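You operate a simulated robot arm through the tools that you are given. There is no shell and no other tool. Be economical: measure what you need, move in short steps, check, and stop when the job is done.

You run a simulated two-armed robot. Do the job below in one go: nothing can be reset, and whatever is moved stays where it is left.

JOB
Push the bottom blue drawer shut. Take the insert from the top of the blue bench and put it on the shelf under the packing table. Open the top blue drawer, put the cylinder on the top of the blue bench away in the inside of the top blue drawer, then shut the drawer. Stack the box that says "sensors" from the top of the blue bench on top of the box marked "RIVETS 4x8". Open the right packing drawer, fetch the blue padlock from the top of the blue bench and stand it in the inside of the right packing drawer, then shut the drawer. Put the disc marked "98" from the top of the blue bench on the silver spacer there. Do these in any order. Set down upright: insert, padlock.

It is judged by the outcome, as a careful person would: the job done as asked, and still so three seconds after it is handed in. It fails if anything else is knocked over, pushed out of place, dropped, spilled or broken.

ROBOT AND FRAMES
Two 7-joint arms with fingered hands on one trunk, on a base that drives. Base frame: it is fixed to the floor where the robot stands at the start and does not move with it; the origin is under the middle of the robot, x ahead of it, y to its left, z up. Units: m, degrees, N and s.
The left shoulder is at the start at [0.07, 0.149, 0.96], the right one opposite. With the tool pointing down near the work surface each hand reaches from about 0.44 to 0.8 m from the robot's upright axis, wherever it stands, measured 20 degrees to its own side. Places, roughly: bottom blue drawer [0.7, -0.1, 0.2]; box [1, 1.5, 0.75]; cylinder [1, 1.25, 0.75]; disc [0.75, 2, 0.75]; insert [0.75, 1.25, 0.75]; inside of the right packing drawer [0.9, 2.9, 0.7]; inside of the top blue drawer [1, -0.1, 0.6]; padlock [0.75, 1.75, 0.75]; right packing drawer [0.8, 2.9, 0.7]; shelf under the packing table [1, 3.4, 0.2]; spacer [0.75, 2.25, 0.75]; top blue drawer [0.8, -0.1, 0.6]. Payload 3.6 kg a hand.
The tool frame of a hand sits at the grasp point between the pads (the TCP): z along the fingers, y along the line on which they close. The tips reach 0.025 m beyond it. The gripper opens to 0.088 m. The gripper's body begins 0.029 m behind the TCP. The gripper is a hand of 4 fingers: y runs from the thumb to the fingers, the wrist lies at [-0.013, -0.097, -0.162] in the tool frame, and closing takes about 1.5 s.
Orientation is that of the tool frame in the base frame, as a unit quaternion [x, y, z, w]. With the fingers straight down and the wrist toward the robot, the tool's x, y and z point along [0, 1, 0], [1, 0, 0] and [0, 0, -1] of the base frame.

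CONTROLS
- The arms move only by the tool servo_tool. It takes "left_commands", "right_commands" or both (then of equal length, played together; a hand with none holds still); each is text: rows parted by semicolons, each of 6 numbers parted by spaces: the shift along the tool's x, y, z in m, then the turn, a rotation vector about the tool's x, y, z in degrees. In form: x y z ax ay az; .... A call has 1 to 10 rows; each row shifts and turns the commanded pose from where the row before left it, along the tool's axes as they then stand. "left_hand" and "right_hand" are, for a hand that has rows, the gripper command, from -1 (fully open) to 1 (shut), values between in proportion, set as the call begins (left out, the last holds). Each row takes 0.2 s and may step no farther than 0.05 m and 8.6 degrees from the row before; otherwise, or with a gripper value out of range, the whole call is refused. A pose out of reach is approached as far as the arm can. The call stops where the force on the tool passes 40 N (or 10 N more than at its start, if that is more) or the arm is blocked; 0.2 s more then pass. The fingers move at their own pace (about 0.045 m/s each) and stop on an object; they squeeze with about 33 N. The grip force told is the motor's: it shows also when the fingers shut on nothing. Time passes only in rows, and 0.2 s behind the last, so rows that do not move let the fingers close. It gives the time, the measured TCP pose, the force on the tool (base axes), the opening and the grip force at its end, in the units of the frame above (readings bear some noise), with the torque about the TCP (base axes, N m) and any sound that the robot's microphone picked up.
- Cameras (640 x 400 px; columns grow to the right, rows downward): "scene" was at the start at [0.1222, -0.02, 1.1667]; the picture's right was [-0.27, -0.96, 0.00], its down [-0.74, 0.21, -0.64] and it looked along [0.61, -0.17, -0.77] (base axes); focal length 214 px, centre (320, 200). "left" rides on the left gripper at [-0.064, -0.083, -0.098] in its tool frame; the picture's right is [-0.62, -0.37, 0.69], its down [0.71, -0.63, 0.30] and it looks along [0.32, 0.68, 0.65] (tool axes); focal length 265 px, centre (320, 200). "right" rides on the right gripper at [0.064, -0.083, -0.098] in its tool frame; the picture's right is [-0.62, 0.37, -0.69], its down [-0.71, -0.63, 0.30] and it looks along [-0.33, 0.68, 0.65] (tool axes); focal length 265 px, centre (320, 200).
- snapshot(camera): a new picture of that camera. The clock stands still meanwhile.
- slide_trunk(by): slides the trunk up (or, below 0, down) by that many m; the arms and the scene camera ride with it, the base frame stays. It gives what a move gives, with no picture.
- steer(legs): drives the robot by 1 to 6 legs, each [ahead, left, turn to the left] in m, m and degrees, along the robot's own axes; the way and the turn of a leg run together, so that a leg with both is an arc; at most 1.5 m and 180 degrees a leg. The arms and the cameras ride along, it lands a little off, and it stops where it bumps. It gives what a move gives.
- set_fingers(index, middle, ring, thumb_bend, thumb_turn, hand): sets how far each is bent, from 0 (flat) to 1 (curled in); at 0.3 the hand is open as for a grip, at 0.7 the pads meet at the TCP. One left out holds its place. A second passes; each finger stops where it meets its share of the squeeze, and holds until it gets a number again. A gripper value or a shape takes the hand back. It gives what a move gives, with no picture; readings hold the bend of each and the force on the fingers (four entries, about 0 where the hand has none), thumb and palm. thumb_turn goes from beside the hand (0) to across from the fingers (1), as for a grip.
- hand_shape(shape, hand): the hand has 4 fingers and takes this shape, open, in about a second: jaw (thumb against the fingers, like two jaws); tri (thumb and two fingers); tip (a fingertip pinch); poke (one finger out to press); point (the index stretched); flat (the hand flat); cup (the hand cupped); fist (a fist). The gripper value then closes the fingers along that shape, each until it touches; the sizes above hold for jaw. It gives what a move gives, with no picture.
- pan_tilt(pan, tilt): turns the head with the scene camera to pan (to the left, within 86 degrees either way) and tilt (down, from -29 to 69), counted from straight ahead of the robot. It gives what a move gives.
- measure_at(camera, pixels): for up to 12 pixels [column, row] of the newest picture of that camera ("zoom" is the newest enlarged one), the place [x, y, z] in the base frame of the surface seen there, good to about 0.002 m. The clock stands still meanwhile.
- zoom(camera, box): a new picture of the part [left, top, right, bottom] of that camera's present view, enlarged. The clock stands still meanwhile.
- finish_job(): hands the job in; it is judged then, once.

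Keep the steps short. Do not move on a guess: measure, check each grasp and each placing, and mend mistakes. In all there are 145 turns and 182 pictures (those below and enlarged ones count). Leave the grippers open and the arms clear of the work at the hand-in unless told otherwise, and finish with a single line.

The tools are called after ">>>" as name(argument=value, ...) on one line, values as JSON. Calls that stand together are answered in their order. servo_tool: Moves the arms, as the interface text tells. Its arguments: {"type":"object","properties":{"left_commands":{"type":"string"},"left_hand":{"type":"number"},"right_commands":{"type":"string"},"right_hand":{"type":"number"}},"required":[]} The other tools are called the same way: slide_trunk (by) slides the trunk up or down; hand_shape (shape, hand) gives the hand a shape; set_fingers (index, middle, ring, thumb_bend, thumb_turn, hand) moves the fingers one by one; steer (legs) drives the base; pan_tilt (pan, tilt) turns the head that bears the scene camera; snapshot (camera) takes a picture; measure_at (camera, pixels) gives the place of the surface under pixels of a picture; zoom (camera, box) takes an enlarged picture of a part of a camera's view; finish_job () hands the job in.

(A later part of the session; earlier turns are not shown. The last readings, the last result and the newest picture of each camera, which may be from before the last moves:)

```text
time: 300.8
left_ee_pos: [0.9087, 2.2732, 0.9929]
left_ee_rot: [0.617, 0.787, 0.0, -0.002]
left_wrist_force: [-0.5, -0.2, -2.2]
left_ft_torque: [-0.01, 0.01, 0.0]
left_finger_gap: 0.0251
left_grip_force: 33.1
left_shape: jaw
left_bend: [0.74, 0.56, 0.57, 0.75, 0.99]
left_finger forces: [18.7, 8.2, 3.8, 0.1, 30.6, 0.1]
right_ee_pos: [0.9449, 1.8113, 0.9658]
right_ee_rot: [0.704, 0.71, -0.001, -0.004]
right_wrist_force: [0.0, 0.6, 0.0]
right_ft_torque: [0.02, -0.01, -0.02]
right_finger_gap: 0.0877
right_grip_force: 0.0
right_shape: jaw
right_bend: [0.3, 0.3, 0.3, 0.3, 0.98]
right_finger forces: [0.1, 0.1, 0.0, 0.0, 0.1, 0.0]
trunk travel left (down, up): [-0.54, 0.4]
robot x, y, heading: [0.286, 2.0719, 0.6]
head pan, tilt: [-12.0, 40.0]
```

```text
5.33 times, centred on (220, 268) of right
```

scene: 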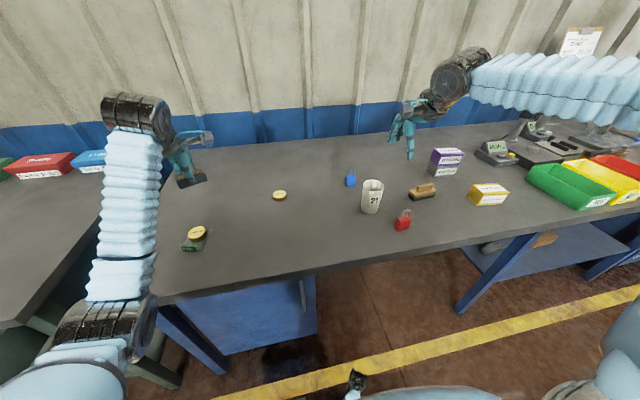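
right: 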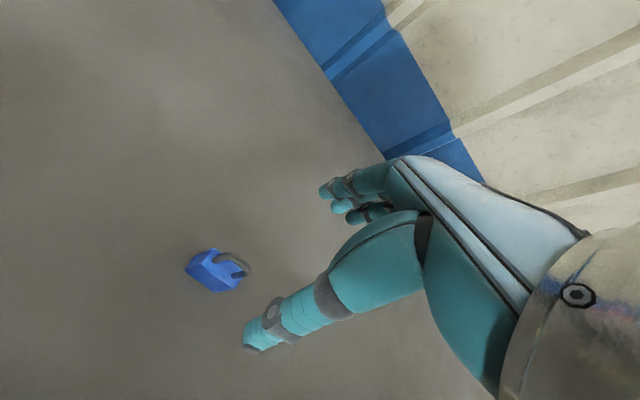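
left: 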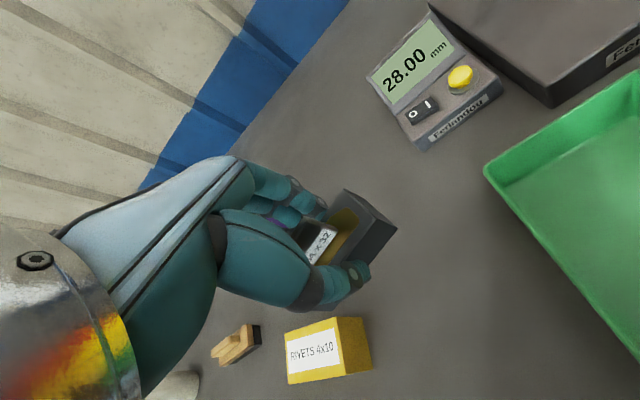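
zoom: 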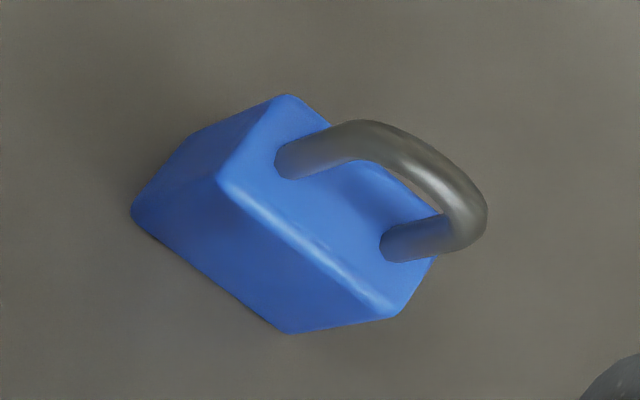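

Centre [0.949, 1.8135]. I descend to z of about 0.847 and close.

>>> servo_tool(right_commands="0.002 0.004 0.04 0 0 0; 0 0 0.04 0 0 0; 0 0 0.025 0 0 0; 0 0 0.012 0 0 0; 0 0 0.002 0 0 0; 0 0 0 0 0 0")

>>> zoom(camera="scene", box=[320, 110, 440, 230])

>>> snapshot(camera="right")

```text
time: 302.1
left_ee_pos: [0.9103, 2.2743, 0.9912]
left_ee_rot: [0.618, 0.787, 0.0, -0.001]
left_wrist_force: [-0.6, 0.1, -1.6]
left_ft_torque: [0.01, 0.02, -0.01]
left_finger_gap: 0.0249
left_grip_force: 33.0
left_shape: jaw
left_bend: [0.74, 0.56, 0.57, 0.75, 0.99]
left_finger forces: [18.7, 8.0, 4.0, 0.1, 30.7, 0.1]
right_ee_pos: [0.9467, 1.8152, 0.8456]
right_ee_rot: [0.704, 0.71, -0.002, -0.004]
right_wrist_force: [0.7, -0.7, 0.1]
right_ft_torque: [-0.01, -0.02, 0.01]
right_finger_gap: 0.0878
right_grip_force: 0.1
right_shape: jaw
right_bend: [0.3, 0.3, 0.3, 0.3, 0.98]
right_finger forces: [0.0, 0.0, 0.0, 0.0, 0.0, 0.0]
trunk travel left (down, up): [-0.54, 0.4]
robot x, y, heading: [0.2869, 2.071, -0.1]
head pan, tilt: [-12.0, 40.0]
```

```text
3.33 times, centred on (380, 170) of scene
```

zoom: 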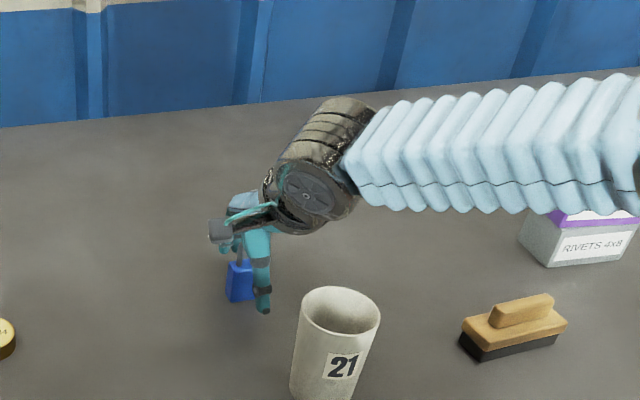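

```text
66 pictures are left
```

right: 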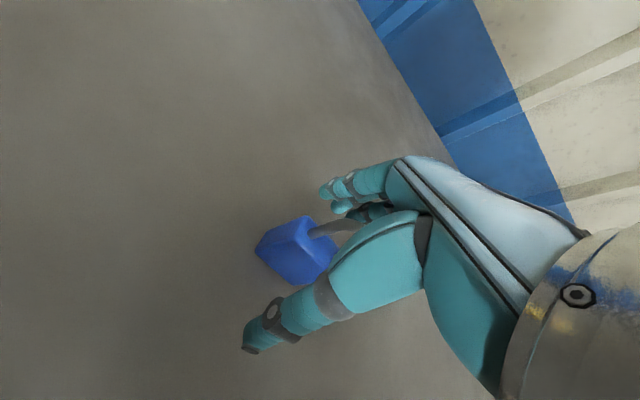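

>>> servo_tool(right_commands="0 0 0 0 0 0; 0 0 0 0 0 0; 0 0 0 0 0 0; 0 0 0 0 0 0; 0 0 0 0 0 0; 0 0 0 0 0 0; 0 0 0 0 0 0; 0 0 0 0 0 0", right_hand=1)

>>> servo_tool(right_commands="0 0 -0.01 0 0 0; 0 0 -0.03 0 0 0; 0 0 -0.04 0 0 0; 0 0 -0.04 0 0 0; 0 0 -0.03 0 0 0; 0 0 0 0 0 0")

>>> snapshot(camera="right")

>>> zoom(camera="scene", box=[320, 80, 440, 200])

```text
time: 303.9
left_ee_pos: [0.9089, 2.2743, 0.9916]
left_ee_rot: [0.617, 0.787, 0.0, -0.002]
left_wrist_force: [0.2, 0.4, -2.0]
left_ft_torque: [0.02, 0.02, 0.02]
left_finger_gap: 0.0251
left_grip_force: 33.2
left_shape: jaw
left_bend: [0.74, 0.56, 0.57, 0.75, 0.99]
left_finger forces: [18.7, 8.1, 4.0, 0.0, 30.6, 0.1]
right_ee_pos: [0.9473, 1.8163, 0.8459]
right_ee_rot: [0.704, 0.71, -0.002, -0.003]
right_wrist_force: [-0.5, -0.6, -0.5]
right_ft_torque: [0.02, -0.02, -0.01]
right_finger_gap: 0.0127
right_grip_force: 33.4
right_shape: jaw
right_bend: [0.73, 0.64, 0.7, 0.75, 0.99]
right_finger forces: [20.8, 6.7, 3.0, 0.1, 30.7, 0.0]
trunk travel left (down, up): [-0.54, 0.4]
robot x, y, heading: [0.2864, 2.0704, 0.1]
head pan, tilt: [-12.0, 40.0]
```

```text
time: 305.4
left_ee_pos: [0.9089, 2.2738, 0.9909]
left_ee_rot: [0.617, 0.787, 0.0, -0.001]
left_wrist_force: [-0.1, -0.6, -1.4]
left_ft_torque: [0.03, -0.04, -0.02]
left_finger_gap: 0.025
left_grip_force: 32.7
left_shape: jaw
left_bend: [0.74, 0.56, 0.57, 0.75, 0.99]
left_finger forces: [18.7, 8.1, 4.0, 0.1, 30.5, 0.0]
right_ee_pos: [0.9456, 1.8143, 0.9946]
right_ee_rot: [0.704, 0.71, -0.002, -0.004]
right_wrist_force: [0.6, -0.5, -0.9]
right_ft_torque: [0.0, -0.02, 0.01]
right_finger_gap: 0.013
right_grip_force: 33.0
right_shape: jaw
right_bend: [0.73, 0.64, 0.7, 0.75, 0.98]
right_finger forces: [21.2, 6.5, 2.8, 0.0, 30.8, 0.0]
trunk travel left (down, up): [-0.54, 0.4]
robot x, y, heading: [0.2885, 2.0728, 0.0]
head pan, tilt: [-12.0, 40.0]
```

```text
65 pictures are left
```

right: 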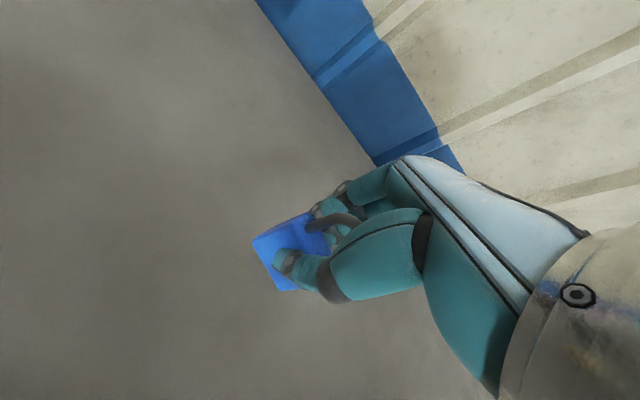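

```text
3.33 times, centred on (380, 140) of scene
```

zoom: 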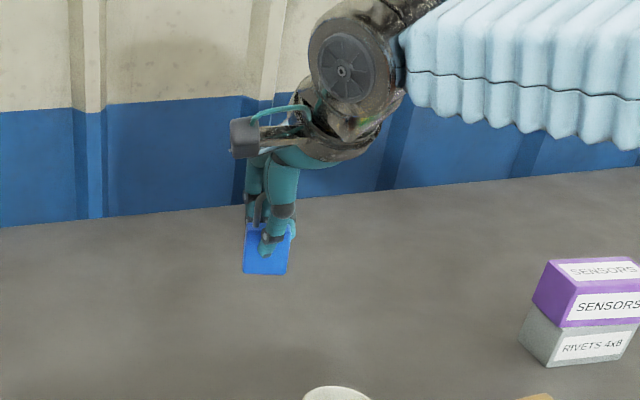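

The padlock is held upright. I back off and drive to the packing drawer.

>>> steer(legs=[[-0.41, 0, 0], [0, 1.1, 0]])

>>> pan_tilt(pan=-15, tilt=48)

>>> snapshot(camera="scene")

>>> snapshot(camera="right")

```text
time: 324.8
left_ee_pos: [0.4951, 3.3622, 0.993]
left_ee_rot: [0.616, 0.788, 0.0, -0.001]
left_wrist_force: [0.7, -0.1, -1.1]
left_ft_torque: [-0.01, 0.02, -0.01]
left_finger_gap: 0.0251
left_grip_force: 33.3
left_shape: jaw
left_bend: [0.74, 0.56, 0.57, 0.75, 0.99]
left_finger forces: [18.6, 8.0, 4.0, 0.0, 30.4, 0.1]
right_ee_pos: [0.5328, 2.9016, 0.9968]
right_ee_rot: [0.703, 0.711, 0.0, -0.005]
right_wrist_force: [0.0, 0.8, -2.0]
right_ft_torque: [-0.01, 0.0, -0.03]
right_finger_gap: 0.0129
right_grip_force: 33.3
right_shape: jaw
right_bend: [0.72, 0.64, 0.7, 0.75, 0.98]
right_finger forces: [21.4, 6.6, 2.4, 0.0, 30.6, 0.1]
trunk travel left (down, up): [-0.54, 0.4]
robot x, y, heading: [-0.1267, 3.1559, 0.6]
head pan, tilt: [-12.0, 40.0]
```

```text
time: 325.5
left_ee_pos: [0.4953, 3.364, 0.9915]
left_ee_rot: [0.615, 0.788, 0.0, -0.002]
left_wrist_force: [0.0, -0.3, -0.4]
left_ft_torque: [0.01, 0.02, -0.02]
left_finger_gap: 0.0252
left_grip_force: 33.1
left_shape: jaw
left_bend: [0.74, 0.56, 0.57, 0.75, 0.99]
left_finger forces: [18.7, 7.8, 3.9, 0.0, 30.5, 0.0]
right_ee_pos: [0.5333, 2.9033, 0.995]
right_ee_rot: [0.703, 0.712, -0.001, -0.005]
right_wrist_force: [-0.4, -0.5, -0.7]
right_ft_torque: [0.0, 0.0, 0.02]
right_finger_gap: 0.0132
right_grip_force: 33.1
right_shape: jaw
right_bend: [0.72, 0.64, 0.7, 0.75, 0.98]
right_finger forces: [21.5, 6.6, 2.4, 0.0, 30.5, 0.0]
trunk travel left (down, up): [-0.54, 0.4]
robot x, y, heading: [-0.1311, 3.1572, 0.8]
head pan, tilt: [-15.0, 48.0]
```

```text
63 pictures are left
```

scene: 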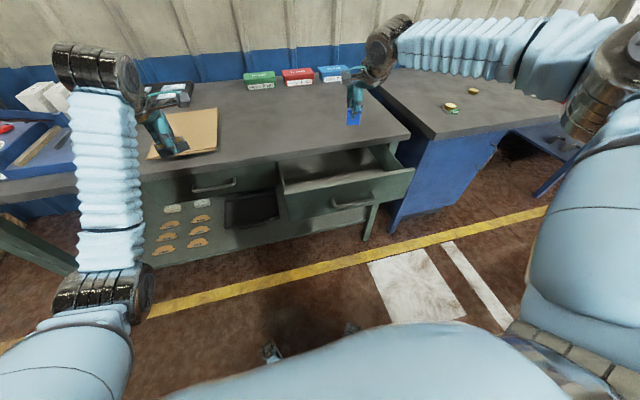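

```text
62 pictures are left
```

right: 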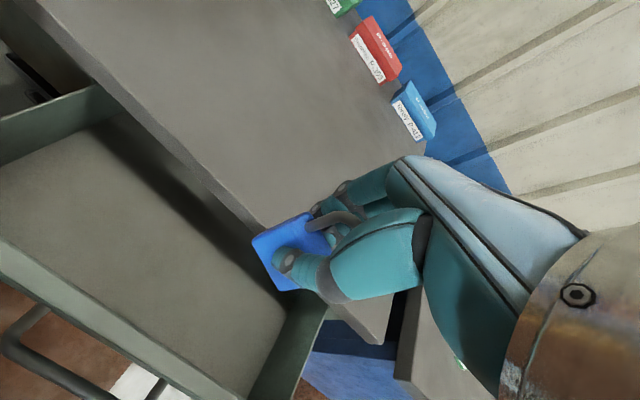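

The drawer is below the padlock. I lower the trunk 0.17 m and check.

>>> slide_trunk(by=-0.17)

>>> servo_tool(right_commands="0 0.004 0.035 0 0 0; 0 0.004 0.035 0 0 0; 0 0 0 0 0 0")

>>> snapshot(camera="scene")

>>> snapshot(camera="right")

```text
time: 327.4
left_ee_pos: [0.4946, 3.3614, 0.8225]
left_ee_rot: [0.616, 0.788, 0.0, -0.001]
left_wrist_force: [0.1, -0.1, -2.5]
left_ft_torque: [0.02, 0.01, -0.01]
left_finger_gap: 0.0251
left_grip_force: 32.7
left_shape: jaw
left_bend: [0.74, 0.56, 0.57, 0.75, 0.99]
left_finger forces: [18.7, 7.9, 3.9, 0.0, 30.5, 0.0]
right_ee_pos: [0.5323, 2.9024, 0.8254]
right_ee_rot: [0.703, 0.711, -0.001, -0.005]
right_wrist_force: [-0.1, 0.0, -0.6]
right_ft_torque: [-0.01, -0.05, -0.02]
right_finger_gap: 0.0128
right_grip_force: 32.7
right_shape: jaw
right_bend: [0.72, 0.64, 0.7, 0.75, 0.98]
right_finger forces: [21.5, 6.5, 2.4, 0.0, 30.5, 0.1]
trunk travel left (down, up): [-0.37, 0.57]
robot x, y, heading: [-0.1255, 3.1582, 0.2]
head pan, tilt: [-15.0, 48.0]
```

```text
time: 328.2
left_ee_pos: [0.4952, 3.3615, 0.8228]
left_ee_rot: [0.616, 0.788, -0.001, -0.002]
left_wrist_force: [-0.8, 0.9, -2.3]
left_ft_torque: [0.02, -0.01, -0.02]
left_finger_gap: 0.025
left_grip_force: 32.9
left_shape: jaw
left_bend: [0.74, 0.56, 0.57, 0.75, 0.99]
left_finger forces: [18.7, 7.9, 3.9, 0.0, 30.5, 0.1]
right_ee_pos: [0.5407, 2.9002, 0.756]
right_ee_rot: [0.703, 0.711, -0.001, -0.005]
right_wrist_force: [-0.7, -0.2, -1.1]
right_ft_torque: [-0.02, -0.03, 0.02]
right_finger_gap: 0.0126
right_grip_force: 33.3
right_shape: jaw
right_bend: [0.72, 0.64, 0.7, 0.75, 0.98]
right_finger forces: [21.6, 6.8, 2.4, 0.0, 30.6, 0.0]
trunk travel left (down, up): [-0.37, 0.57]
robot x, y, heading: [-0.1274, 3.1562, 0.4]
head pan, tilt: [-15.0, 48.0]
```

```text
61 pictures are left
```

scene: 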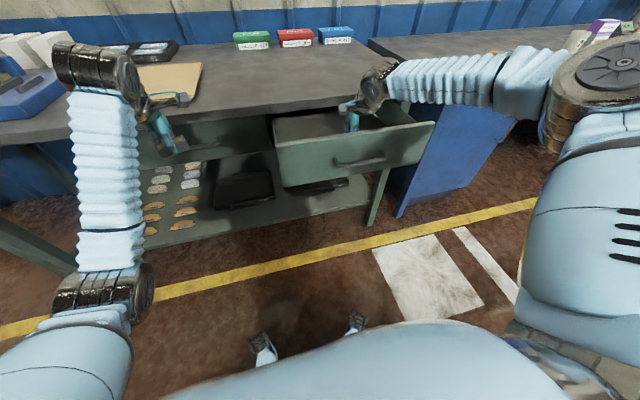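

```text
60 pictures are left
```

right: 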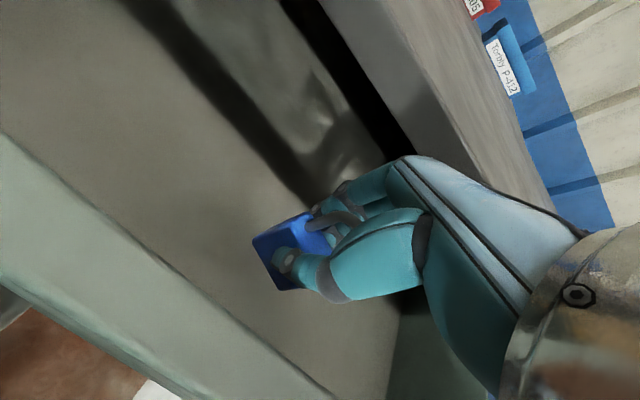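

There is space below. I lower the last 5 cm slowly.

>>> servo_tool(right_commands="0 0 0.025 0 0 0; 0 0 0.014 0 0 0; 0 0 0.005 0 0 0; 0 0 0.003 0 0 0; 0 0 0.001 0 0 0; 0 0 0 0 0 0")

```text
time: 329.6
left_ee_pos: [0.4926, 3.3617, 0.8244]
left_ee_rot: [0.616, 0.788, 0.0, 0.0]
left_wrist_force: [0.2, 0.0, -0.6]
left_ft_torque: [0.02, 0.0, 0.03]
left_finger_gap: 0.025
left_grip_force: 32.8
left_shape: jaw
left_bend: [0.74, 0.56, 0.57, 0.75, 0.99]
left_finger forces: [18.8, 7.9, 3.8, 0.0, 30.5, 0.0]
right_ee_pos: [0.5408, 2.9024, 0.7115]
right_ee_rot: [0.703, 0.711, 0.002, -0.002]
right_wrist_force: [1.4, -9.4, 20.5]
right_ft_torque: [0.37, 1.49, 0.63]
right_finger_gap: 0.0128
right_grip_force: 32.8
right_shape: jaw
right_bend: [0.72, 0.64, 0.7, 0.75, 0.98]
right_finger forces: [21.6, 6.6, 2.4, 0.0, 30.6, 0.0]
trunk travel left (down, up): [-0.37, 0.57]
robot x, y, heading: [-0.1284, 3.1572, 0.4]
head pan, tilt: [-15.0, 48.0]
```

The wrist part touches the drawer front's top (contact about 7 cm behind the TCP). I rise 3 cm, move 2.5 cm further in and lower again.

>>> servo_tool(right_commands="0 0 -0.03 0 0 0; 0 0.025 0 0 0 0; 0 0 0.02 0 0 0; 0 0 0.008 0 0 0; 0 0 0.003 0 0 0; 0 0 0 0 0 0")

>>> snapshot(camera="right")

>>> zoom(camera="scene", box=[260, 50, 450, 210])

```text
time: 331.0
left_ee_pos: [0.4941, 3.3619, 0.8209]
left_ee_rot: [0.616, 0.788, 0.0, -0.001]
left_wrist_force: [-0.5, 0.4, -0.8]
left_ft_torque: [-0.01, 0.02, 0.0]
left_finger_gap: 0.025
left_grip_force: 33.1
left_shape: jaw
left_bend: [0.74, 0.56, 0.57, 0.75, 0.99]
left_finger forces: [18.6, 7.9, 3.9, 0.0, 30.5, 0.0]
right_ee_pos: [0.5646, 2.9033, 0.7077]
right_ee_rot: [0.702, 0.712, -0.001, -0.005]
right_wrist_force: [-1.2, 0.0, 1.5]
right_ft_torque: [0.03, 0.0, 0.03]
right_finger_gap: 0.0127
right_grip_force: 33.5
right_shape: jaw
right_bend: [0.72, 0.64, 0.7, 0.75, 0.98]
right_finger forces: [21.6, 6.5, 2.3, 0.0, 30.9, 0.0]
trunk travel left (down, up): [-0.37, 0.57]
robot x, y, heading: [-0.1275, 3.1593, 0.7]
head pan, tilt: [-15.0, 48.0]
```

```text
59 pictures are left
```

right: 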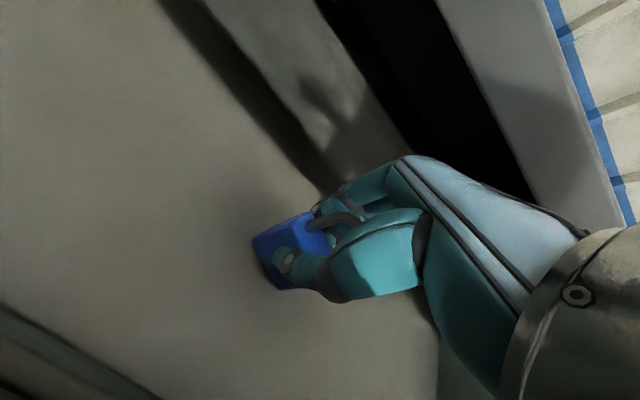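

```text
2.50 times, centred on (355, 130) of scene
```

zoom: 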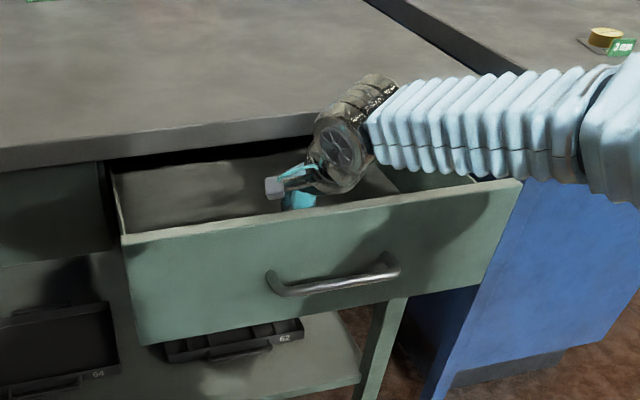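

The padlock stands on the floor (z 0.7077 as expected, force +1.5 N). I press a hair, then open partway and rise straight up.

>>> servo_tool(right_commands="0 0 0.001 0 0 0; 0 0 0 0 0 0; 0 0 0 0 0 0; 0 0 0 0 0 0; 0 0 -0.01 0 0 0; 0 0 -0.02 0 0 0; 0 0 -0.03 0 0 0; 0 0 -0.04 0 0 0; 0 0 0 0 0 0", right_hand=0)

>>> snapshot(camera="right")

```text
time: 333.0
left_ee_pos: [0.4951, 3.3625, 0.8226]
left_ee_rot: [0.616, 0.788, 0.0, -0.001]
left_wrist_force: [0.1, -0.2, -2.0]
left_ft_torque: [0.02, 0.01, 0.02]
left_finger_gap: 0.0252
left_grip_force: 33.0
left_shape: jaw
left_bend: [0.74, 0.56, 0.57, 0.75, 0.99]
left_finger forces: [18.7, 7.9, 3.9, 0.0, 30.4, 0.1]
right_ee_pos: [0.5666, 2.9039, 0.8041]
right_ee_rot: [0.703, 0.711, -0.001, -0.005]
right_wrist_force: [-0.2, 0.2, 0.6]
right_ft_torque: [0.02, 0.01, -0.02]
right_finger_gap: 0.0437
right_grip_force: 0.1
right_shape: jaw
right_bend: [0.74, 0.45, 0.41, 0.7, 1.0]
right_finger forces: [0.0, 0.1, 0.0, 0.1, 0.0, 0.1]
trunk travel left (down, up): [-0.37, 0.57]
robot x, y, heading: [-0.128, 3.1588, 0.3]
head pan, tilt: [-15.0, 48.0]
```

```text
57 pictures are left
```

right: 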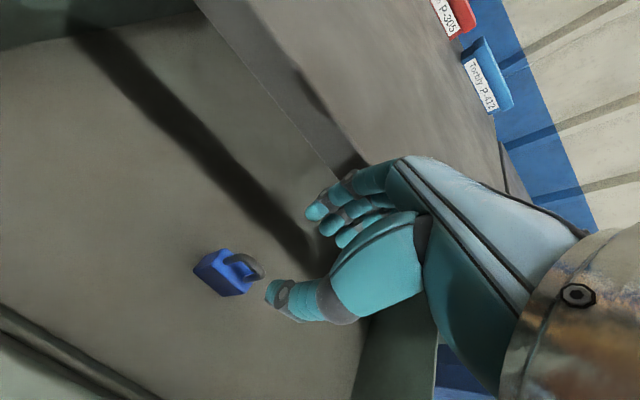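

The padlock stands upright in the drawer. To shut it I raise the hand, back off, and tilt the hand forward again, closed, aiming left of the handle.

>>> servo_tool(right_commands="0 0 -0.04 0 0 0; 0 0 -0.04 0 0 0; 0 0 0 0 0 0")

>>> steer(legs=[[-0.25, 0, 0], [0, 0.17, 0]])

>>> servo_tool(right_commands="0 0 0 -7 0 0; 0 0 0 -7 0 0; 0 0 0 -7 0 0; 0 0 0 -7 0 0; 0 0 0 -7 0 0; 0 0 0 -7 0 0; 0 0 0 -7 0 0; 0 0 0 -7 0 0; 0 0 0 -7 0 0; 0 0 0 -7 0 0", right_hand=1)

>>> snapshot(camera="scene")

```text
time: 333.8
left_ee_pos: [0.4943, 3.3628, 0.8229]
left_ee_rot: [0.616, 0.788, 0.0, -0.002]
left_wrist_force: [0.1, -0.6, -1.9]
left_ft_torque: [-0.04, -0.01, 0.01]
left_finger_gap: 0.0251
left_grip_force: 33.2
left_shape: jaw
left_bend: [0.74, 0.56, 0.57, 0.75, 0.99]
left_finger forces: [18.6, 7.9, 3.9, 0.0, 30.5, 0.0]
right_ee_pos: [0.5683, 2.9017, 0.887]
right_ee_rot: [0.703, 0.711, -0.002, -0.004]
right_wrist_force: [1.3, 0.3, 0.3]
right_ft_torque: [-0.03, 0.0, -0.01]
right_finger_gap: 0.0437
right_grip_force: 0.0
right_shape: jaw
right_bend: [0.74, 0.45, 0.41, 0.7, 1.0]
right_finger forces: [0.0, 0.1, 0.0, 0.0, 0.0, 0.0]
trunk travel left (down, up): [-0.37, 0.57]
robot x, y, heading: [-0.127, 3.158, 0.6]
head pan, tilt: [-15.0, 48.0]
```

```text
time: 340.0
left_ee_pos: [0.2427, 3.5334, 0.8223]
left_ee_rot: [0.613, 0.79, 0.0, -0.001]
left_wrist_force: [0.1, -0.2, -1.1]
left_ft_torque: [-0.03, 0.02, 0.02]
left_finger_gap: 0.0252
left_grip_force: 32.8
left_shape: jaw
left_bend: [0.74, 0.56, 0.57, 0.75, 0.98]
left_finger forces: [18.5, 7.8, 3.9, 0.0, 30.3, 0.0]
right_ee_pos: [0.318, 3.0733, 0.886]
right_ee_rot: [0.701, 0.713, -0.001, -0.005]
right_wrist_force: [0.7, -0.1, 0.3]
right_ft_torque: [-0.02, -0.01, 0.0]
right_finger_gap: 0.0436
right_grip_force: 0.0
right_shape: jaw
right_bend: [0.74, 0.45, 0.41, 0.7, 1.0]
right_finger forces: [0.0, 0.1, 0.0, 0.0, 0.1, 0.1]
trunk travel left (down, up): [-0.37, 0.57]
robot x, y, heading: [-0.3817, 3.3274, 0.8]
head pan, tilt: [-15.0, 48.0]
```

```text
time: 342.2
left_ee_pos: [0.2422, 3.5325, 0.8223]
left_ee_rot: [0.614, 0.789, 0.0, -0.001]
left_wrist_force: [-0.2, 0.9, -1.2]
left_ft_torque: [0.0, 0.02, 0.0]
left_finger_gap: 0.025
left_grip_force: 33.1
left_shape: jaw
left_bend: [0.74, 0.56, 0.57, 0.75, 0.98]
left_finger forces: [18.6, 7.9, 3.9, 0.1, 30.5, 0.0]
right_ee_pos: [0.3167, 3.0736, 0.8862]
right_ee_rot: [0.576, 0.586, 0.409, 0.397]
right_wrist_force: [0.0, -0.1, -0.1]
right_ft_torque: [0.0, -0.01, 0.01]
right_finger_gap: 0.0
right_grip_force: 33.1
right_shape: jaw
right_bend: [0.7, 0.7, 0.7, 0.42, 1.0]
right_finger forces: [0.0, 0.0, 0.0, 0.0, 0.0, 0.0]
trunk travel left (down, up): [-0.37, 0.57]
robot x, y, heading: [-0.3773, 3.3264, 0.6]
head pan, tilt: [-15.0, 48.0]
```

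```text
56 pictures are left
```

scene: 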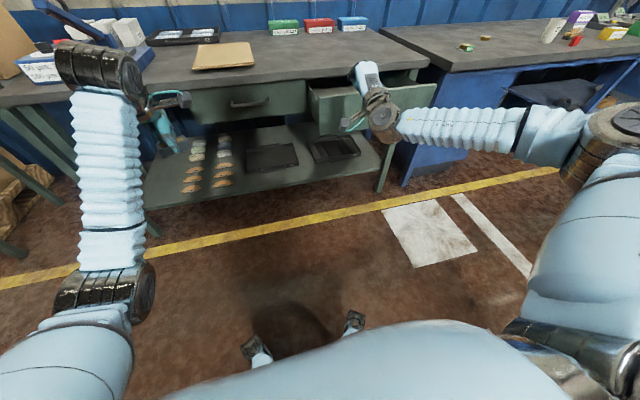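

I lower the fist to z = 0.72 and then drive ahead toward the face.

>>> servo_tool(right_commands="-0.007 -0.0365 -0.004 0 0 0; -0.007 -0.0365 -0.004 0 0 0; -0.007 -0.0365 -0.004 0 0 0; -0.007 -0.0365 -0.004 0 0 0; -0.007 -0.0365 -0.004 0 0 0; 0 0 0 0 0 0")

>>> steer(legs=[[0.17, 0, -0.5]])

>>> zoom(camera="scene", box=[260, 50, 450, 210])

```text
time: 343.6
left_ee_pos: [0.2405, 3.5328, 0.8225]
left_ee_rot: [0.614, 0.789, 0.0, -0.002]
left_wrist_force: [0.6, -0.2, -1.4]
left_ft_torque: [0.0, 0.03, 0.0]
left_finger_gap: 0.025
left_grip_force: 32.5
left_shape: jaw
left_bend: [0.74, 0.56, 0.57, 0.75, 0.98]
left_finger forces: [18.6, 7.9, 3.9, 0.0, 30.5, 0.1]
right_ee_pos: [0.2347, 3.0352, 0.7219]
right_ee_rot: [0.577, 0.585, 0.408, 0.398]
right_wrist_force: [0.3, 0.0, 0.5]
right_ft_torque: [0.02, -0.03, 0.01]
right_finger_gap: 0.0001
right_grip_force: 33.5
right_shape: jaw
right_bend: [0.7, 0.7, 0.7, 0.73, 1.0]
right_finger forces: [0.0, 0.0, 0.1, 0.0, 0.0, 0.0]
trunk travel left (down, up): [-0.37, 0.57]
robot x, y, heading: [-0.3759, 3.3261, 0.8]
head pan, tilt: [-15.0, 48.0]
```

```text
time: 346.4
left_ee_pos: [0.4131, 3.5299, 0.8211]
left_ee_rot: [0.616, 0.788, 0.0, -0.002]
left_wrist_force: [-0.2, -0.4, -1.5]
left_ft_torque: [0.05, 0.0, 0.0]
left_finger_gap: 0.0249
left_grip_force: 32.9
left_shape: jaw
left_bend: [0.74, 0.56, 0.58, 0.75, 0.98]
left_finger forces: [18.7, 7.9, 3.9, 0.1, 30.5, 0.1]
right_ee_pos: [0.4056, 3.0332, 0.7238]
right_ee_rot: [0.578, 0.583, 0.408, 0.4]
right_wrist_force: [-0.3, 0.7, -0.9]
right_ft_torque: [0.01, 0.02, 0.01]
right_finger_gap: 0.0
right_grip_force: 32.7
right_shape: jaw
right_bend: [0.7, 0.7, 0.7, 0.73, 1.0]
right_finger forces: [0.1, 0.0, 0.1, 0.1, 0.0, 0.1]
trunk travel left (down, up): [-0.37, 0.57]
robot x, y, heading: [-0.2105, 3.3296, 0.3]
head pan, tilt: [-15.0, 48.0]
```

```text
2.50 times, centred on (355, 130) of scene
```

zoom: 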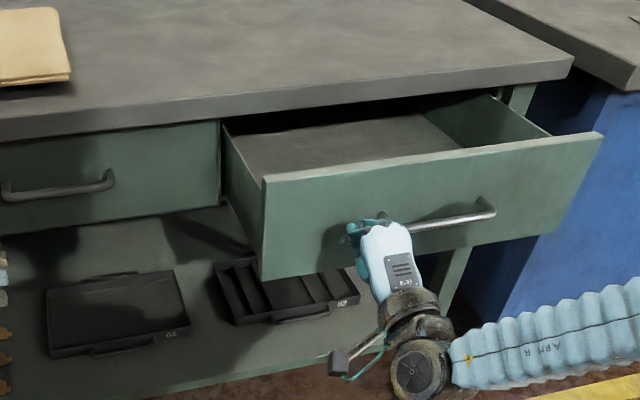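

In place, left of the handle. I push gently, 12 mm per row, so that the padlock does not tip.

>>> servo_tool(right_commands="0 0.0041 0.0113 0 0 0; 0 0.0041 0.0113 0 0 0; 0 0.0041 0.0113 0 0 0; 0 0.0041 0.0113 0 0 0; 0 0.0041 0.0113 0 0 0; 0 0.0041 0.0113 0 0 0; 0 0.0041 0.0113 0 0 0; 0 0.0041 0.0113 0 0 0; 0 0.003 0.0083 0 0 0; 0 0 0 0 0 0")

>>> zoom(camera="scene", box=[260, 50, 450, 210])

```text
time: 348.6
left_ee_pos: [0.4127, 3.5318, 0.8224]
left_ee_rot: [0.616, 0.788, 0.0, -0.001]
left_wrist_force: [-0.1, 0.5, -2.1]
left_ft_torque: [-0.03, 0.0, 0.0]
left_finger_gap: 0.0249
left_grip_force: 32.3
left_shape: jaw
left_bend: [0.74, 0.56, 0.58, 0.75, 0.98]
left_finger forces: [18.9, 7.9, 3.8, 0.1, 30.7, 0.0]
right_ee_pos: [0.4922, 3.031, 0.745]
right_ee_rot: [0.578, 0.583, 0.407, 0.4]
right_wrist_force: [0.1, -0.7, -0.7]
right_ft_torque: [-0.05, 0.0, 0.04]
right_finger_gap: 0.0
right_grip_force: 32.9
right_shape: jaw
right_bend: [0.7, 0.7, 0.7, 0.73, 1.0]
right_finger forces: [0.0, 0.0, 0.1, 0.0, 0.1, 0.0]
right hand out of reach, approached as far as the arm can: row 6, 7, 8, 9
trunk travel left (down, up): [-0.37, 0.57]
robot x, y, heading: [-0.2074, 3.3303, 0.5]
head pan, tilt: [-15.0, 48.0]
```

```text
2.50 times, centred on (355, 130) of scene
```

zoom: 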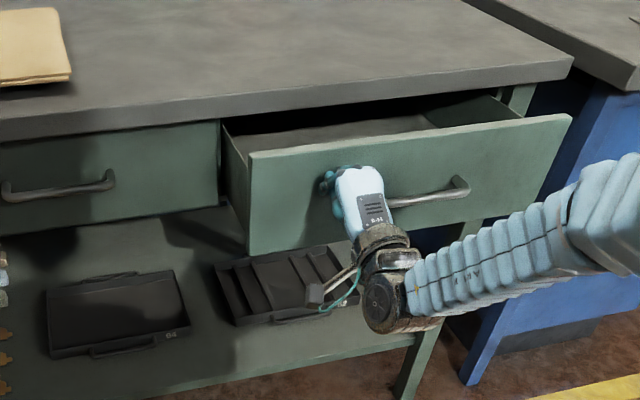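

The arm's limit again. I draw both hands back some and move the base ahead 11 cm, then push on.

>>> servo_tool(right_commands="0 -0.021 -0.0315 0 0 0; 0 -0.021 -0.0315 0 0 0; 0 -0.021 -0.0315 0 0 0; 0 0 0 0 0 0", left_commands="0 -0.04 0 0 0 0; 0 -0.04 0 0 0 0; 0 -0.02 0 0 0 0; 0 0 0 0 0 0")

>>> steer(legs=[[0.12, 0, -0.3]])

>>> servo_tool(right_commands="0 0.0041 0.0113 0 0 0; 0 0.0041 0.0113 0 0 0; 0 0.0041 0.0113 0 0 0; 0 0.0041 0.0113 0 0 0; 0 0.0041 0.0113 0 0 0; 0 0.0041 0.0113 0 0 0; 0 0.0041 0.0113 0 0 0; 0 0 0 0 0 0")

>>> zoom(camera="scene", box=[260, 50, 450, 210])

```text
time: 349.6
left_ee_pos: [0.317, 3.5081, 0.8197]
left_ee_rot: [0.616, 0.788, -0.001, -0.003]
left_wrist_force: [-0.4, 0.1, -2.3]
left_ft_torque: [0.02, 0.0, 0.01]
left_finger_gap: 0.0251
left_grip_force: 32.9
left_shape: jaw
left_bend: [0.74, 0.56, 0.58, 0.75, 0.98]
left_finger forces: [18.5, 7.9, 3.8, 0.0, 30.3, 0.0]
right_ee_pos: [0.3823, 3.0295, 0.7169]
right_ee_rot: [0.578, 0.584, 0.406, 0.4]
right_wrist_force: [-0.5, -0.7, -0.3]
right_ft_torque: [0.01, -0.01, -0.01]
right_finger_gap: 0.0
right_grip_force: 32.9
right_shape: jaw
right_bend: [0.7, 0.7, 0.7, 0.73, 1.0]
right_finger forces: [0.0, 0.2, 0.0, 0.0, 0.0, 0.0]
trunk travel left (down, up): [-0.37, 0.57]
robot x, y, heading: [-0.2103, 3.3321, 0.2]
head pan, tilt: [-15.0, 48.0]
```

```text
time: 351.8
left_ee_pos: [0.4418, 3.5037, 0.8206]
left_ee_rot: [0.618, 0.786, 0.0, -0.001]
left_wrist_force: [0.1, -0.6, -1.8]
left_ft_torque: [-0.03, -0.01, 0.02]
left_finger_gap: 0.025
left_grip_force: 32.9
left_shape: jaw
left_bend: [0.74, 0.56, 0.58, 0.75, 0.98]
left_finger forces: [18.7, 7.9, 3.9, 0.0, 30.4, 0.0]
right_ee_pos: [0.5011, 3.0235, 0.7167]
right_ee_rot: [0.581, 0.58, 0.405, 0.402]
right_wrist_force: [-0.2, 0.1, -0.4]
right_ft_torque: [-0.01, 0.02, 0.0]
right_finger_gap: 0.0003
right_grip_force: 33.2
right_shape: jaw
right_bend: [0.7, 0.7, 0.7, 0.73, 1.0]
right_finger forces: [0.1, 0.0, 0.0, 0.0, 0.0, 0.0]
trunk travel left (down, up): [-0.37, 0.57]
robot x, y, heading: [-0.0839, 3.3296, -0.0]
head pan, tilt: [-15.0, 48.0]
```

```text
time: 353.6
left_ee_pos: [0.439, 3.5047, 0.8207]
left_ee_rot: [0.618, 0.786, 0.001, -0.001]
left_wrist_force: [0.0, -1.3, -1.0]
left_ft_torque: [-0.04, 0.02, 0.02]
left_finger_gap: 0.0249
left_grip_force: 33.2
left_shape: jaw
left_bend: [0.74, 0.56, 0.58, 0.75, 0.98]
left_finger forces: [18.8, 7.9, 4.0, 0.1, 30.7, 0.0]
right_ee_pos: [0.5837, 3.0225, 0.719]
right_ee_rot: [0.58, 0.581, 0.406, 0.401]
right_wrist_force: [0.5, 0.1, 0.4]
right_ft_torque: [0.01, 0.0, 0.01]
right_finger_gap: 0.0
right_grip_force: 32.8
right_shape: jaw
right_bend: [0.7, 0.7, 0.7, 0.73, 1.0]
right_finger forces: [0.0, 0.0, 0.0, 0.1, 0.0, 0.0]
trunk travel left (down, up): [-0.37, 0.57]
robot x, y, heading: [-0.0803, 3.3304, 0.2]
head pan, tilt: [-15.0, 48.0]
```

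```text
2.50 times, centred on (355, 130) of scene
```

zoom: 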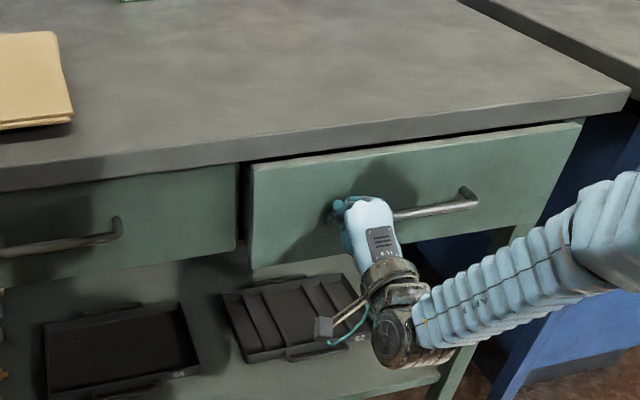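

About 5 cm left. Same step once more.

>>> servo_tool(right_commands="0 -0.0085 -0.0235 0 0 0; 0 -0.0085 -0.0235 0 0 0; 0 0 0 0 0 0")

>>> steer(legs=[[0.07, 0, 0]])

>>> servo_tool(right_commands="0 0.0034 0.0094 0 0 0; 0 0.0034 0.0094 0 0 0; 0 0.0034 0.0094 0 0 0; 0 0.0034 0.0094 0 0 0; 0 0.0034 0.0094 0 0 0; 0 0.0027 0.0075 0 0 0; 0 0.0027 0.0075 0 0 0; 0 0.0027 0.0075 0 0 0; 0 0 0 0 0 0")

>>> zoom(camera="scene", box=[260, 50, 450, 210])

```text
time: 354.4
left_ee_pos: [0.4406, 3.5048, 0.8194]
left_ee_rot: [0.618, 0.786, 0.0, -0.001]
left_wrist_force: [-0.3, -0.7, -2.3]
left_ft_torque: [-0.04, -0.01, 0.01]
left_finger_gap: 0.0246
left_grip_force: 32.8
left_shape: jaw
left_bend: [0.74, 0.56, 0.58, 0.75, 0.98]
left_finger forces: [18.9, 8.0, 3.8, 0.0, 30.8, 0.1]
right_ee_pos: [0.5357, 3.0236, 0.716]
right_ee_rot: [0.58, 0.581, 0.405, 0.401]
right_wrist_force: [0.2, 0.3, 0.4]
right_ft_torque: [0.02, 0.0, 0.03]
right_finger_gap: 0.0
right_grip_force: 33.2
right_shape: jaw
right_bend: [0.7, 0.7, 0.7, 0.73, 1.0]
right_finger forces: [0.0, 0.0, 0.0, 0.1, 0.0, 0.0]
trunk travel left (down, up): [-0.37, 0.57]
robot x, y, heading: [-0.0825, 3.3314, 0.2]
head pan, tilt: [-15.0, 48.0]
```

```text
time: 356.0
left_ee_pos: [0.5112, 3.5041, 0.8205]
left_ee_rot: [0.618, 0.786, 0.0, -0.002]
left_wrist_force: [0.0, -0.1, -1.3]
left_ft_torque: [-0.01, 0.01, 0.0]
left_finger_gap: 0.0251
left_grip_force: 32.9
left_shape: jaw
left_bend: [0.74, 0.56, 0.58, 0.75, 0.98]
left_finger forces: [18.8, 8.0, 3.9, 0.0, 30.7, 0.0]
right_ee_pos: [0.6078, 3.0236, 0.7163]
right_ee_rot: [0.58, 0.581, 0.407, 0.401]
right_wrist_force: [0.5, 0.4, -0.6]
right_ft_torque: [0.03, 0.03, 0.02]
right_finger_gap: 0.0003
right_grip_force: 33.2
right_shape: jaw
right_bend: [0.7, 0.7, 0.7, 0.74, 1.0]
right_finger forces: [0.1, 0.0, 0.1, 0.0, 0.0, 0.0]
trunk travel left (down, up): [-0.37, 0.57]
robot x, y, heading: [-0.0062, 3.3294, 0.0]
head pan, tilt: [-15.0, 48.0]
```

```text
time: 357.0
left_ee_pos: [0.5088, 3.505, 0.8219]
left_ee_rot: [0.619, 0.786, 0.0, -0.001]
left_wrist_force: [0.7, 0.9, -1.6]
left_ft_torque: [-0.02, 0.03, 0.01]
left_finger_gap: 0.0249
left_grip_force: 32.5
left_shape: jaw
left_bend: [0.74, 0.56, 0.58, 0.75, 0.98]
left_finger forces: [19.0, 7.8, 4.0, 0.0, 30.6, 0.0]
right_ee_pos: [0.635, 3.0246, 0.7097]
right_ee_rot: [0.582, 0.584, 0.403, 0.397]
right_wrist_force: [-34.3, 0.0, 3.4]
right_ft_torque: [0.04, -0.55, 0.01]
right_finger_gap: 0.0
right_grip_force: 33.1
right_shape: jaw
right_bend: [0.7, 0.7, 0.7, 0.78, 1.0]
right_finger forces: [0.0, 0.0, 0.0, 0.1, 51.0, 0.1]
trunk travel left (down, up): [-0.37, 0.57]
robot x, y, heading: [-0.0068, 3.329, 0.0]
head pan, tilt: [-15.0, 48.0]
stopped in row 4 (right hand): the force on the tool passed its limit at 50 N (the readings are from after the stop); the commanded pose is now the measured one
```

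```text
2.50 times, centred on (355, 130) of scene
```

zoom: 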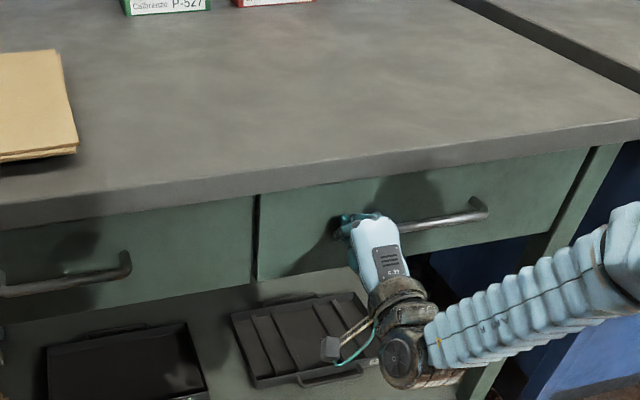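

The stop was reached. I ease off and measure the fronts.

>>> servo_tool(right_commands="0 -0.008 -0.022 0 0 0; 0 -0.013 -0.036 0 0 0; 0 -0.013 -0.036 0 0 0; 0 0 0 0 0 0")

>>> snapshot(camera="scene")

>>> measure_at(camera="scene", pixels=[[345, 138], [430, 115], [300, 150], [410, 140], [300, 135], [330, 135]])

```text
time: 358.0
left_ee_pos: [0.5104, 3.5049, 0.8203]
left_ee_rot: [0.618, 0.786, 0.0, -0.001]
left_wrist_force: [-0.3, -0.6, -2.9]
left_ft_torque: [-0.02, 0.03, -0.01]
left_finger_gap: 0.025
left_grip_force: 33.3
left_shape: jaw
left_bend: [0.74, 0.56, 0.58, 0.75, 0.98]
left_finger forces: [18.9, 7.8, 3.9, 0.0, 30.8, 0.0]
right_ee_pos: [0.5381, 3.0253, 0.712]
right_ee_rot: [0.582, 0.584, 0.402, 0.398]
right_wrist_force: [0.3, -0.1, -1.3]
right_ft_torque: [-0.03, 0.01, 0.01]
right_finger_gap: 0.0003
right_grip_force: 33.1
right_shape: jaw
right_bend: [0.7, 0.7, 0.7, 0.74, 1.0]
right_finger forces: [0.1, 0.1, 0.1, 0.1, 0.0, 0.1]
trunk travel left (down, up): [-0.37, 0.57]
robot x, y, heading: [-0.0086, 3.332, -0.0]
head pan, tilt: [-15.0, 48.0]
```

```text
51 pictures are left
```

scene: 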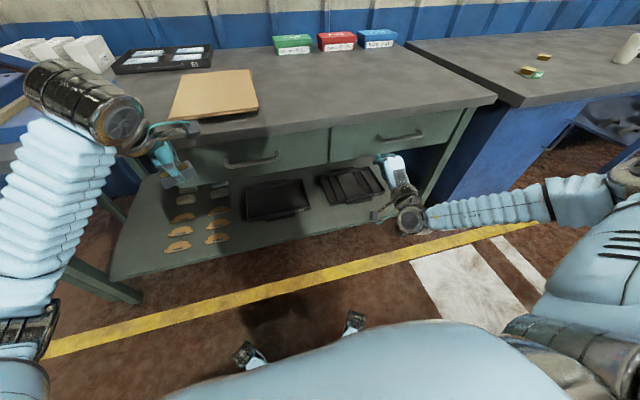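

```text
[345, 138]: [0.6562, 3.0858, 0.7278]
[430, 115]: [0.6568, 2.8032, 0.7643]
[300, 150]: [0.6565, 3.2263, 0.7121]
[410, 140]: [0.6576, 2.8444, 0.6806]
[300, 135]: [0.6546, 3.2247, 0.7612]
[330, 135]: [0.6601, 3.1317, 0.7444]
```

The packing drawer is shut (fronts flush at 0.657). Now the shelf: I look for a free spot.

>>> zoom(camera="scene", box=[110, 160, 310, 290])

>>> measure_at(camera="scene", pixels=[[240, 215], [240, 228], [250, 240], [217, 239], [180, 245], [150, 235], [150, 250], [278, 210], [240, 250], [135, 270], [248, 215], [228, 225]])

```text
3.08 times, centred on (210, 225) of scene
```

zoom: 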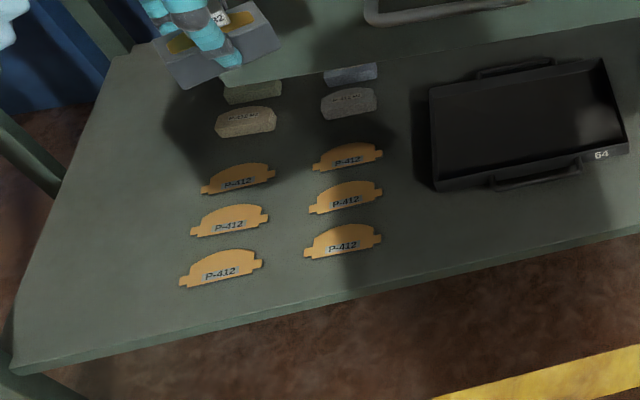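

```text
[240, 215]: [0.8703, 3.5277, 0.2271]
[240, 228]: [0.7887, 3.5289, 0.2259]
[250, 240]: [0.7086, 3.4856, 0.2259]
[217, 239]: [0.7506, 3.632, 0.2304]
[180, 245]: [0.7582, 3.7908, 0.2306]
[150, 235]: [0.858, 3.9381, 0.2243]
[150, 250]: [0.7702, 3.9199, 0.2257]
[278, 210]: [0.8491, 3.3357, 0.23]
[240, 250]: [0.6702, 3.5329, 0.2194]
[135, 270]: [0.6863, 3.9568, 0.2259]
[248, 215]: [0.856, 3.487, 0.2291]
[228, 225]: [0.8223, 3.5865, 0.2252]
```

A free strip lies at y of about 3.51 between the P-412 pieces and tray 64. I draw the right hand back and lower the trunk 0.37 m.

>>> servo_tool(right_commands="0 -0.01 -0.045 0 0 0; 0 -0.01 -0.045 0 0 0; 0 0 0 0 0 0")

>>> slide_trunk(by=-0.36)

>>> servo_tool(left_commands="0 0 0.04 0 0 0; 0 0 0.04 0 0 0; 0 0 0.04 0 0 0; 0 0 0.04 0 0 0; 0 0 0 0 0 0")

>>> pan_tilt(pan=10, tilt=30)

>>> snapshot(camera="scene")

```text
time: 358.8
left_ee_pos: [0.5127, 3.5046, 0.8205]
left_ee_rot: [0.618, 0.786, 0.0, -0.003]
left_wrist_force: [-0.2, 0.7, -2.0]
left_ft_torque: [-0.04, 0.01, -0.01]
left_finger_gap: 0.025
left_grip_force: 32.7
left_shape: jaw
left_bend: [0.74, 0.56, 0.58, 0.75, 0.98]
left_finger forces: [19.1, 7.8, 3.9, 0.1, 30.7, 0.0]
right_ee_pos: [0.45, 3.0242, 0.7219]
right_ee_rot: [0.58, 0.586, 0.403, 0.397]
right_wrist_force: [0.9, 0.3, -0.2]
right_ft_torque: [-0.02, 0.0, 0.02]
right_finger_gap: 0.0
right_grip_force: 33.1
right_shape: jaw
right_bend: [0.7, 0.7, 0.7, 0.74, 1.0]
right_finger forces: [0.0, 0.1, 0.0, 0.1, 0.1, 0.0]
trunk travel left (down, up): [-0.37, 0.57]
robot x, y, heading: [-0.0036, 3.3287, 0.1]
head pan, tilt: [-15.0, 48.0]
```

```text
time: 362.3
left_ee_pos: [0.512, 3.504, 0.4603]
left_ee_rot: [0.619, 0.786, 0.001, -0.003]
left_wrist_force: [0.4, 0.2, -1.5]
left_ft_torque: [0.02, -0.01, 0.0]
left_finger_gap: 0.0252
left_grip_force: 33.4
left_shape: jaw
left_bend: [0.74, 0.56, 0.58, 0.75, 0.98]
left_finger forces: [19.1, 7.8, 3.9, 0.0, 30.7, 0.0]
right_ee_pos: [0.4505, 3.0217, 0.3619]
right_ee_rot: [0.582, 0.585, 0.403, 0.397]
right_wrist_force: [0.4, 0.0, -0.6]
right_ft_torque: [0.01, 0.0, 0.01]
right_finger_gap: 0.0002
right_grip_force: 33.2
right_shape: jaw
right_bend: [0.7, 0.7, 0.7, 0.74, 1.0]
right_finger forces: [0.1, 0.1, 0.0, 0.0, 0.0, 0.1]
trunk travel left (down, up): [-0.01, 0.93]
robot x, y, heading: [-0.0069, 3.3308, 0.1]
head pan, tilt: [-15.0, 48.0]
```

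```text
time: 363.5
left_ee_pos: [0.5103, 3.5028, 0.3021]
left_ee_rot: [0.618, 0.786, 0.001, -0.002]
left_wrist_force: [-0.8, -0.2, -2.0]
left_ft_torque: [0.03, -0.01, 0.02]
left_finger_gap: 0.0251
left_grip_force: 33.0
left_shape: jaw
left_bend: [0.74, 0.56, 0.58, 0.75, 0.98]
left_finger forces: [18.8, 7.8, 3.9, 0.1, 30.5, 0.1]
right_ee_pos: [0.4505, 3.0225, 0.3631]
right_ee_rot: [0.582, 0.584, 0.402, 0.397]
right_wrist_force: [-0.1, 0.3, 0.1]
right_ft_torque: [-0.02, 0.0, -0.03]
right_finger_gap: 0.0
right_grip_force: 33.3
right_shape: jaw
right_bend: [0.7, 0.7, 0.7, 0.74, 1.0]
right_finger forces: [0.0, 0.0, 0.1, 0.0, 0.0, 0.1]
trunk travel left (down, up): [-0.01, 0.93]
robot x, y, heading: [-0.008, 3.3291, -0.1]
head pan, tilt: [-15.0, 48.0]
```

```text
time: 364.4
left_ee_pos: [0.5108, 3.503, 0.3012]
left_ee_rot: [0.618, 0.786, 0.0, -0.002]
left_wrist_force: [-0.6, 1.0, -2.0]
left_ft_torque: [0.02, 0.01, 0.0]
left_finger_gap: 0.0248
left_grip_force: 32.5
left_shape: jaw
left_bend: [0.74, 0.56, 0.58, 0.75, 0.98]
left_finger forces: [18.8, 7.7, 3.9, 0.1, 30.4, 0.1]
right_ee_pos: [0.4504, 3.0225, 0.3637]
right_ee_rot: [0.582, 0.584, 0.403, 0.397]
right_wrist_force: [0.1, 0.0, 0.3]
right_ft_torque: [0.02, -0.02, 0.0]
right_finger_gap: 0.0002
right_grip_force: 33.1
right_shape: jaw
right_bend: [0.7, 0.7, 0.7, 0.74, 1.0]
right_finger forces: [0.0, 0.0, 0.1, 0.1, 0.0, 0.1]
trunk travel left (down, up): [-0.01, 0.93]
robot x, y, heading: [-0.0045, 3.3301, -0.0]
head pan, tilt: [10.0, 30.0]
```

```text
49 pictures are left
```

scene: 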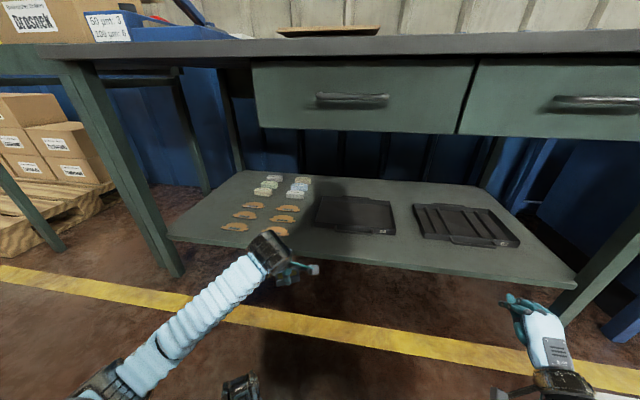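

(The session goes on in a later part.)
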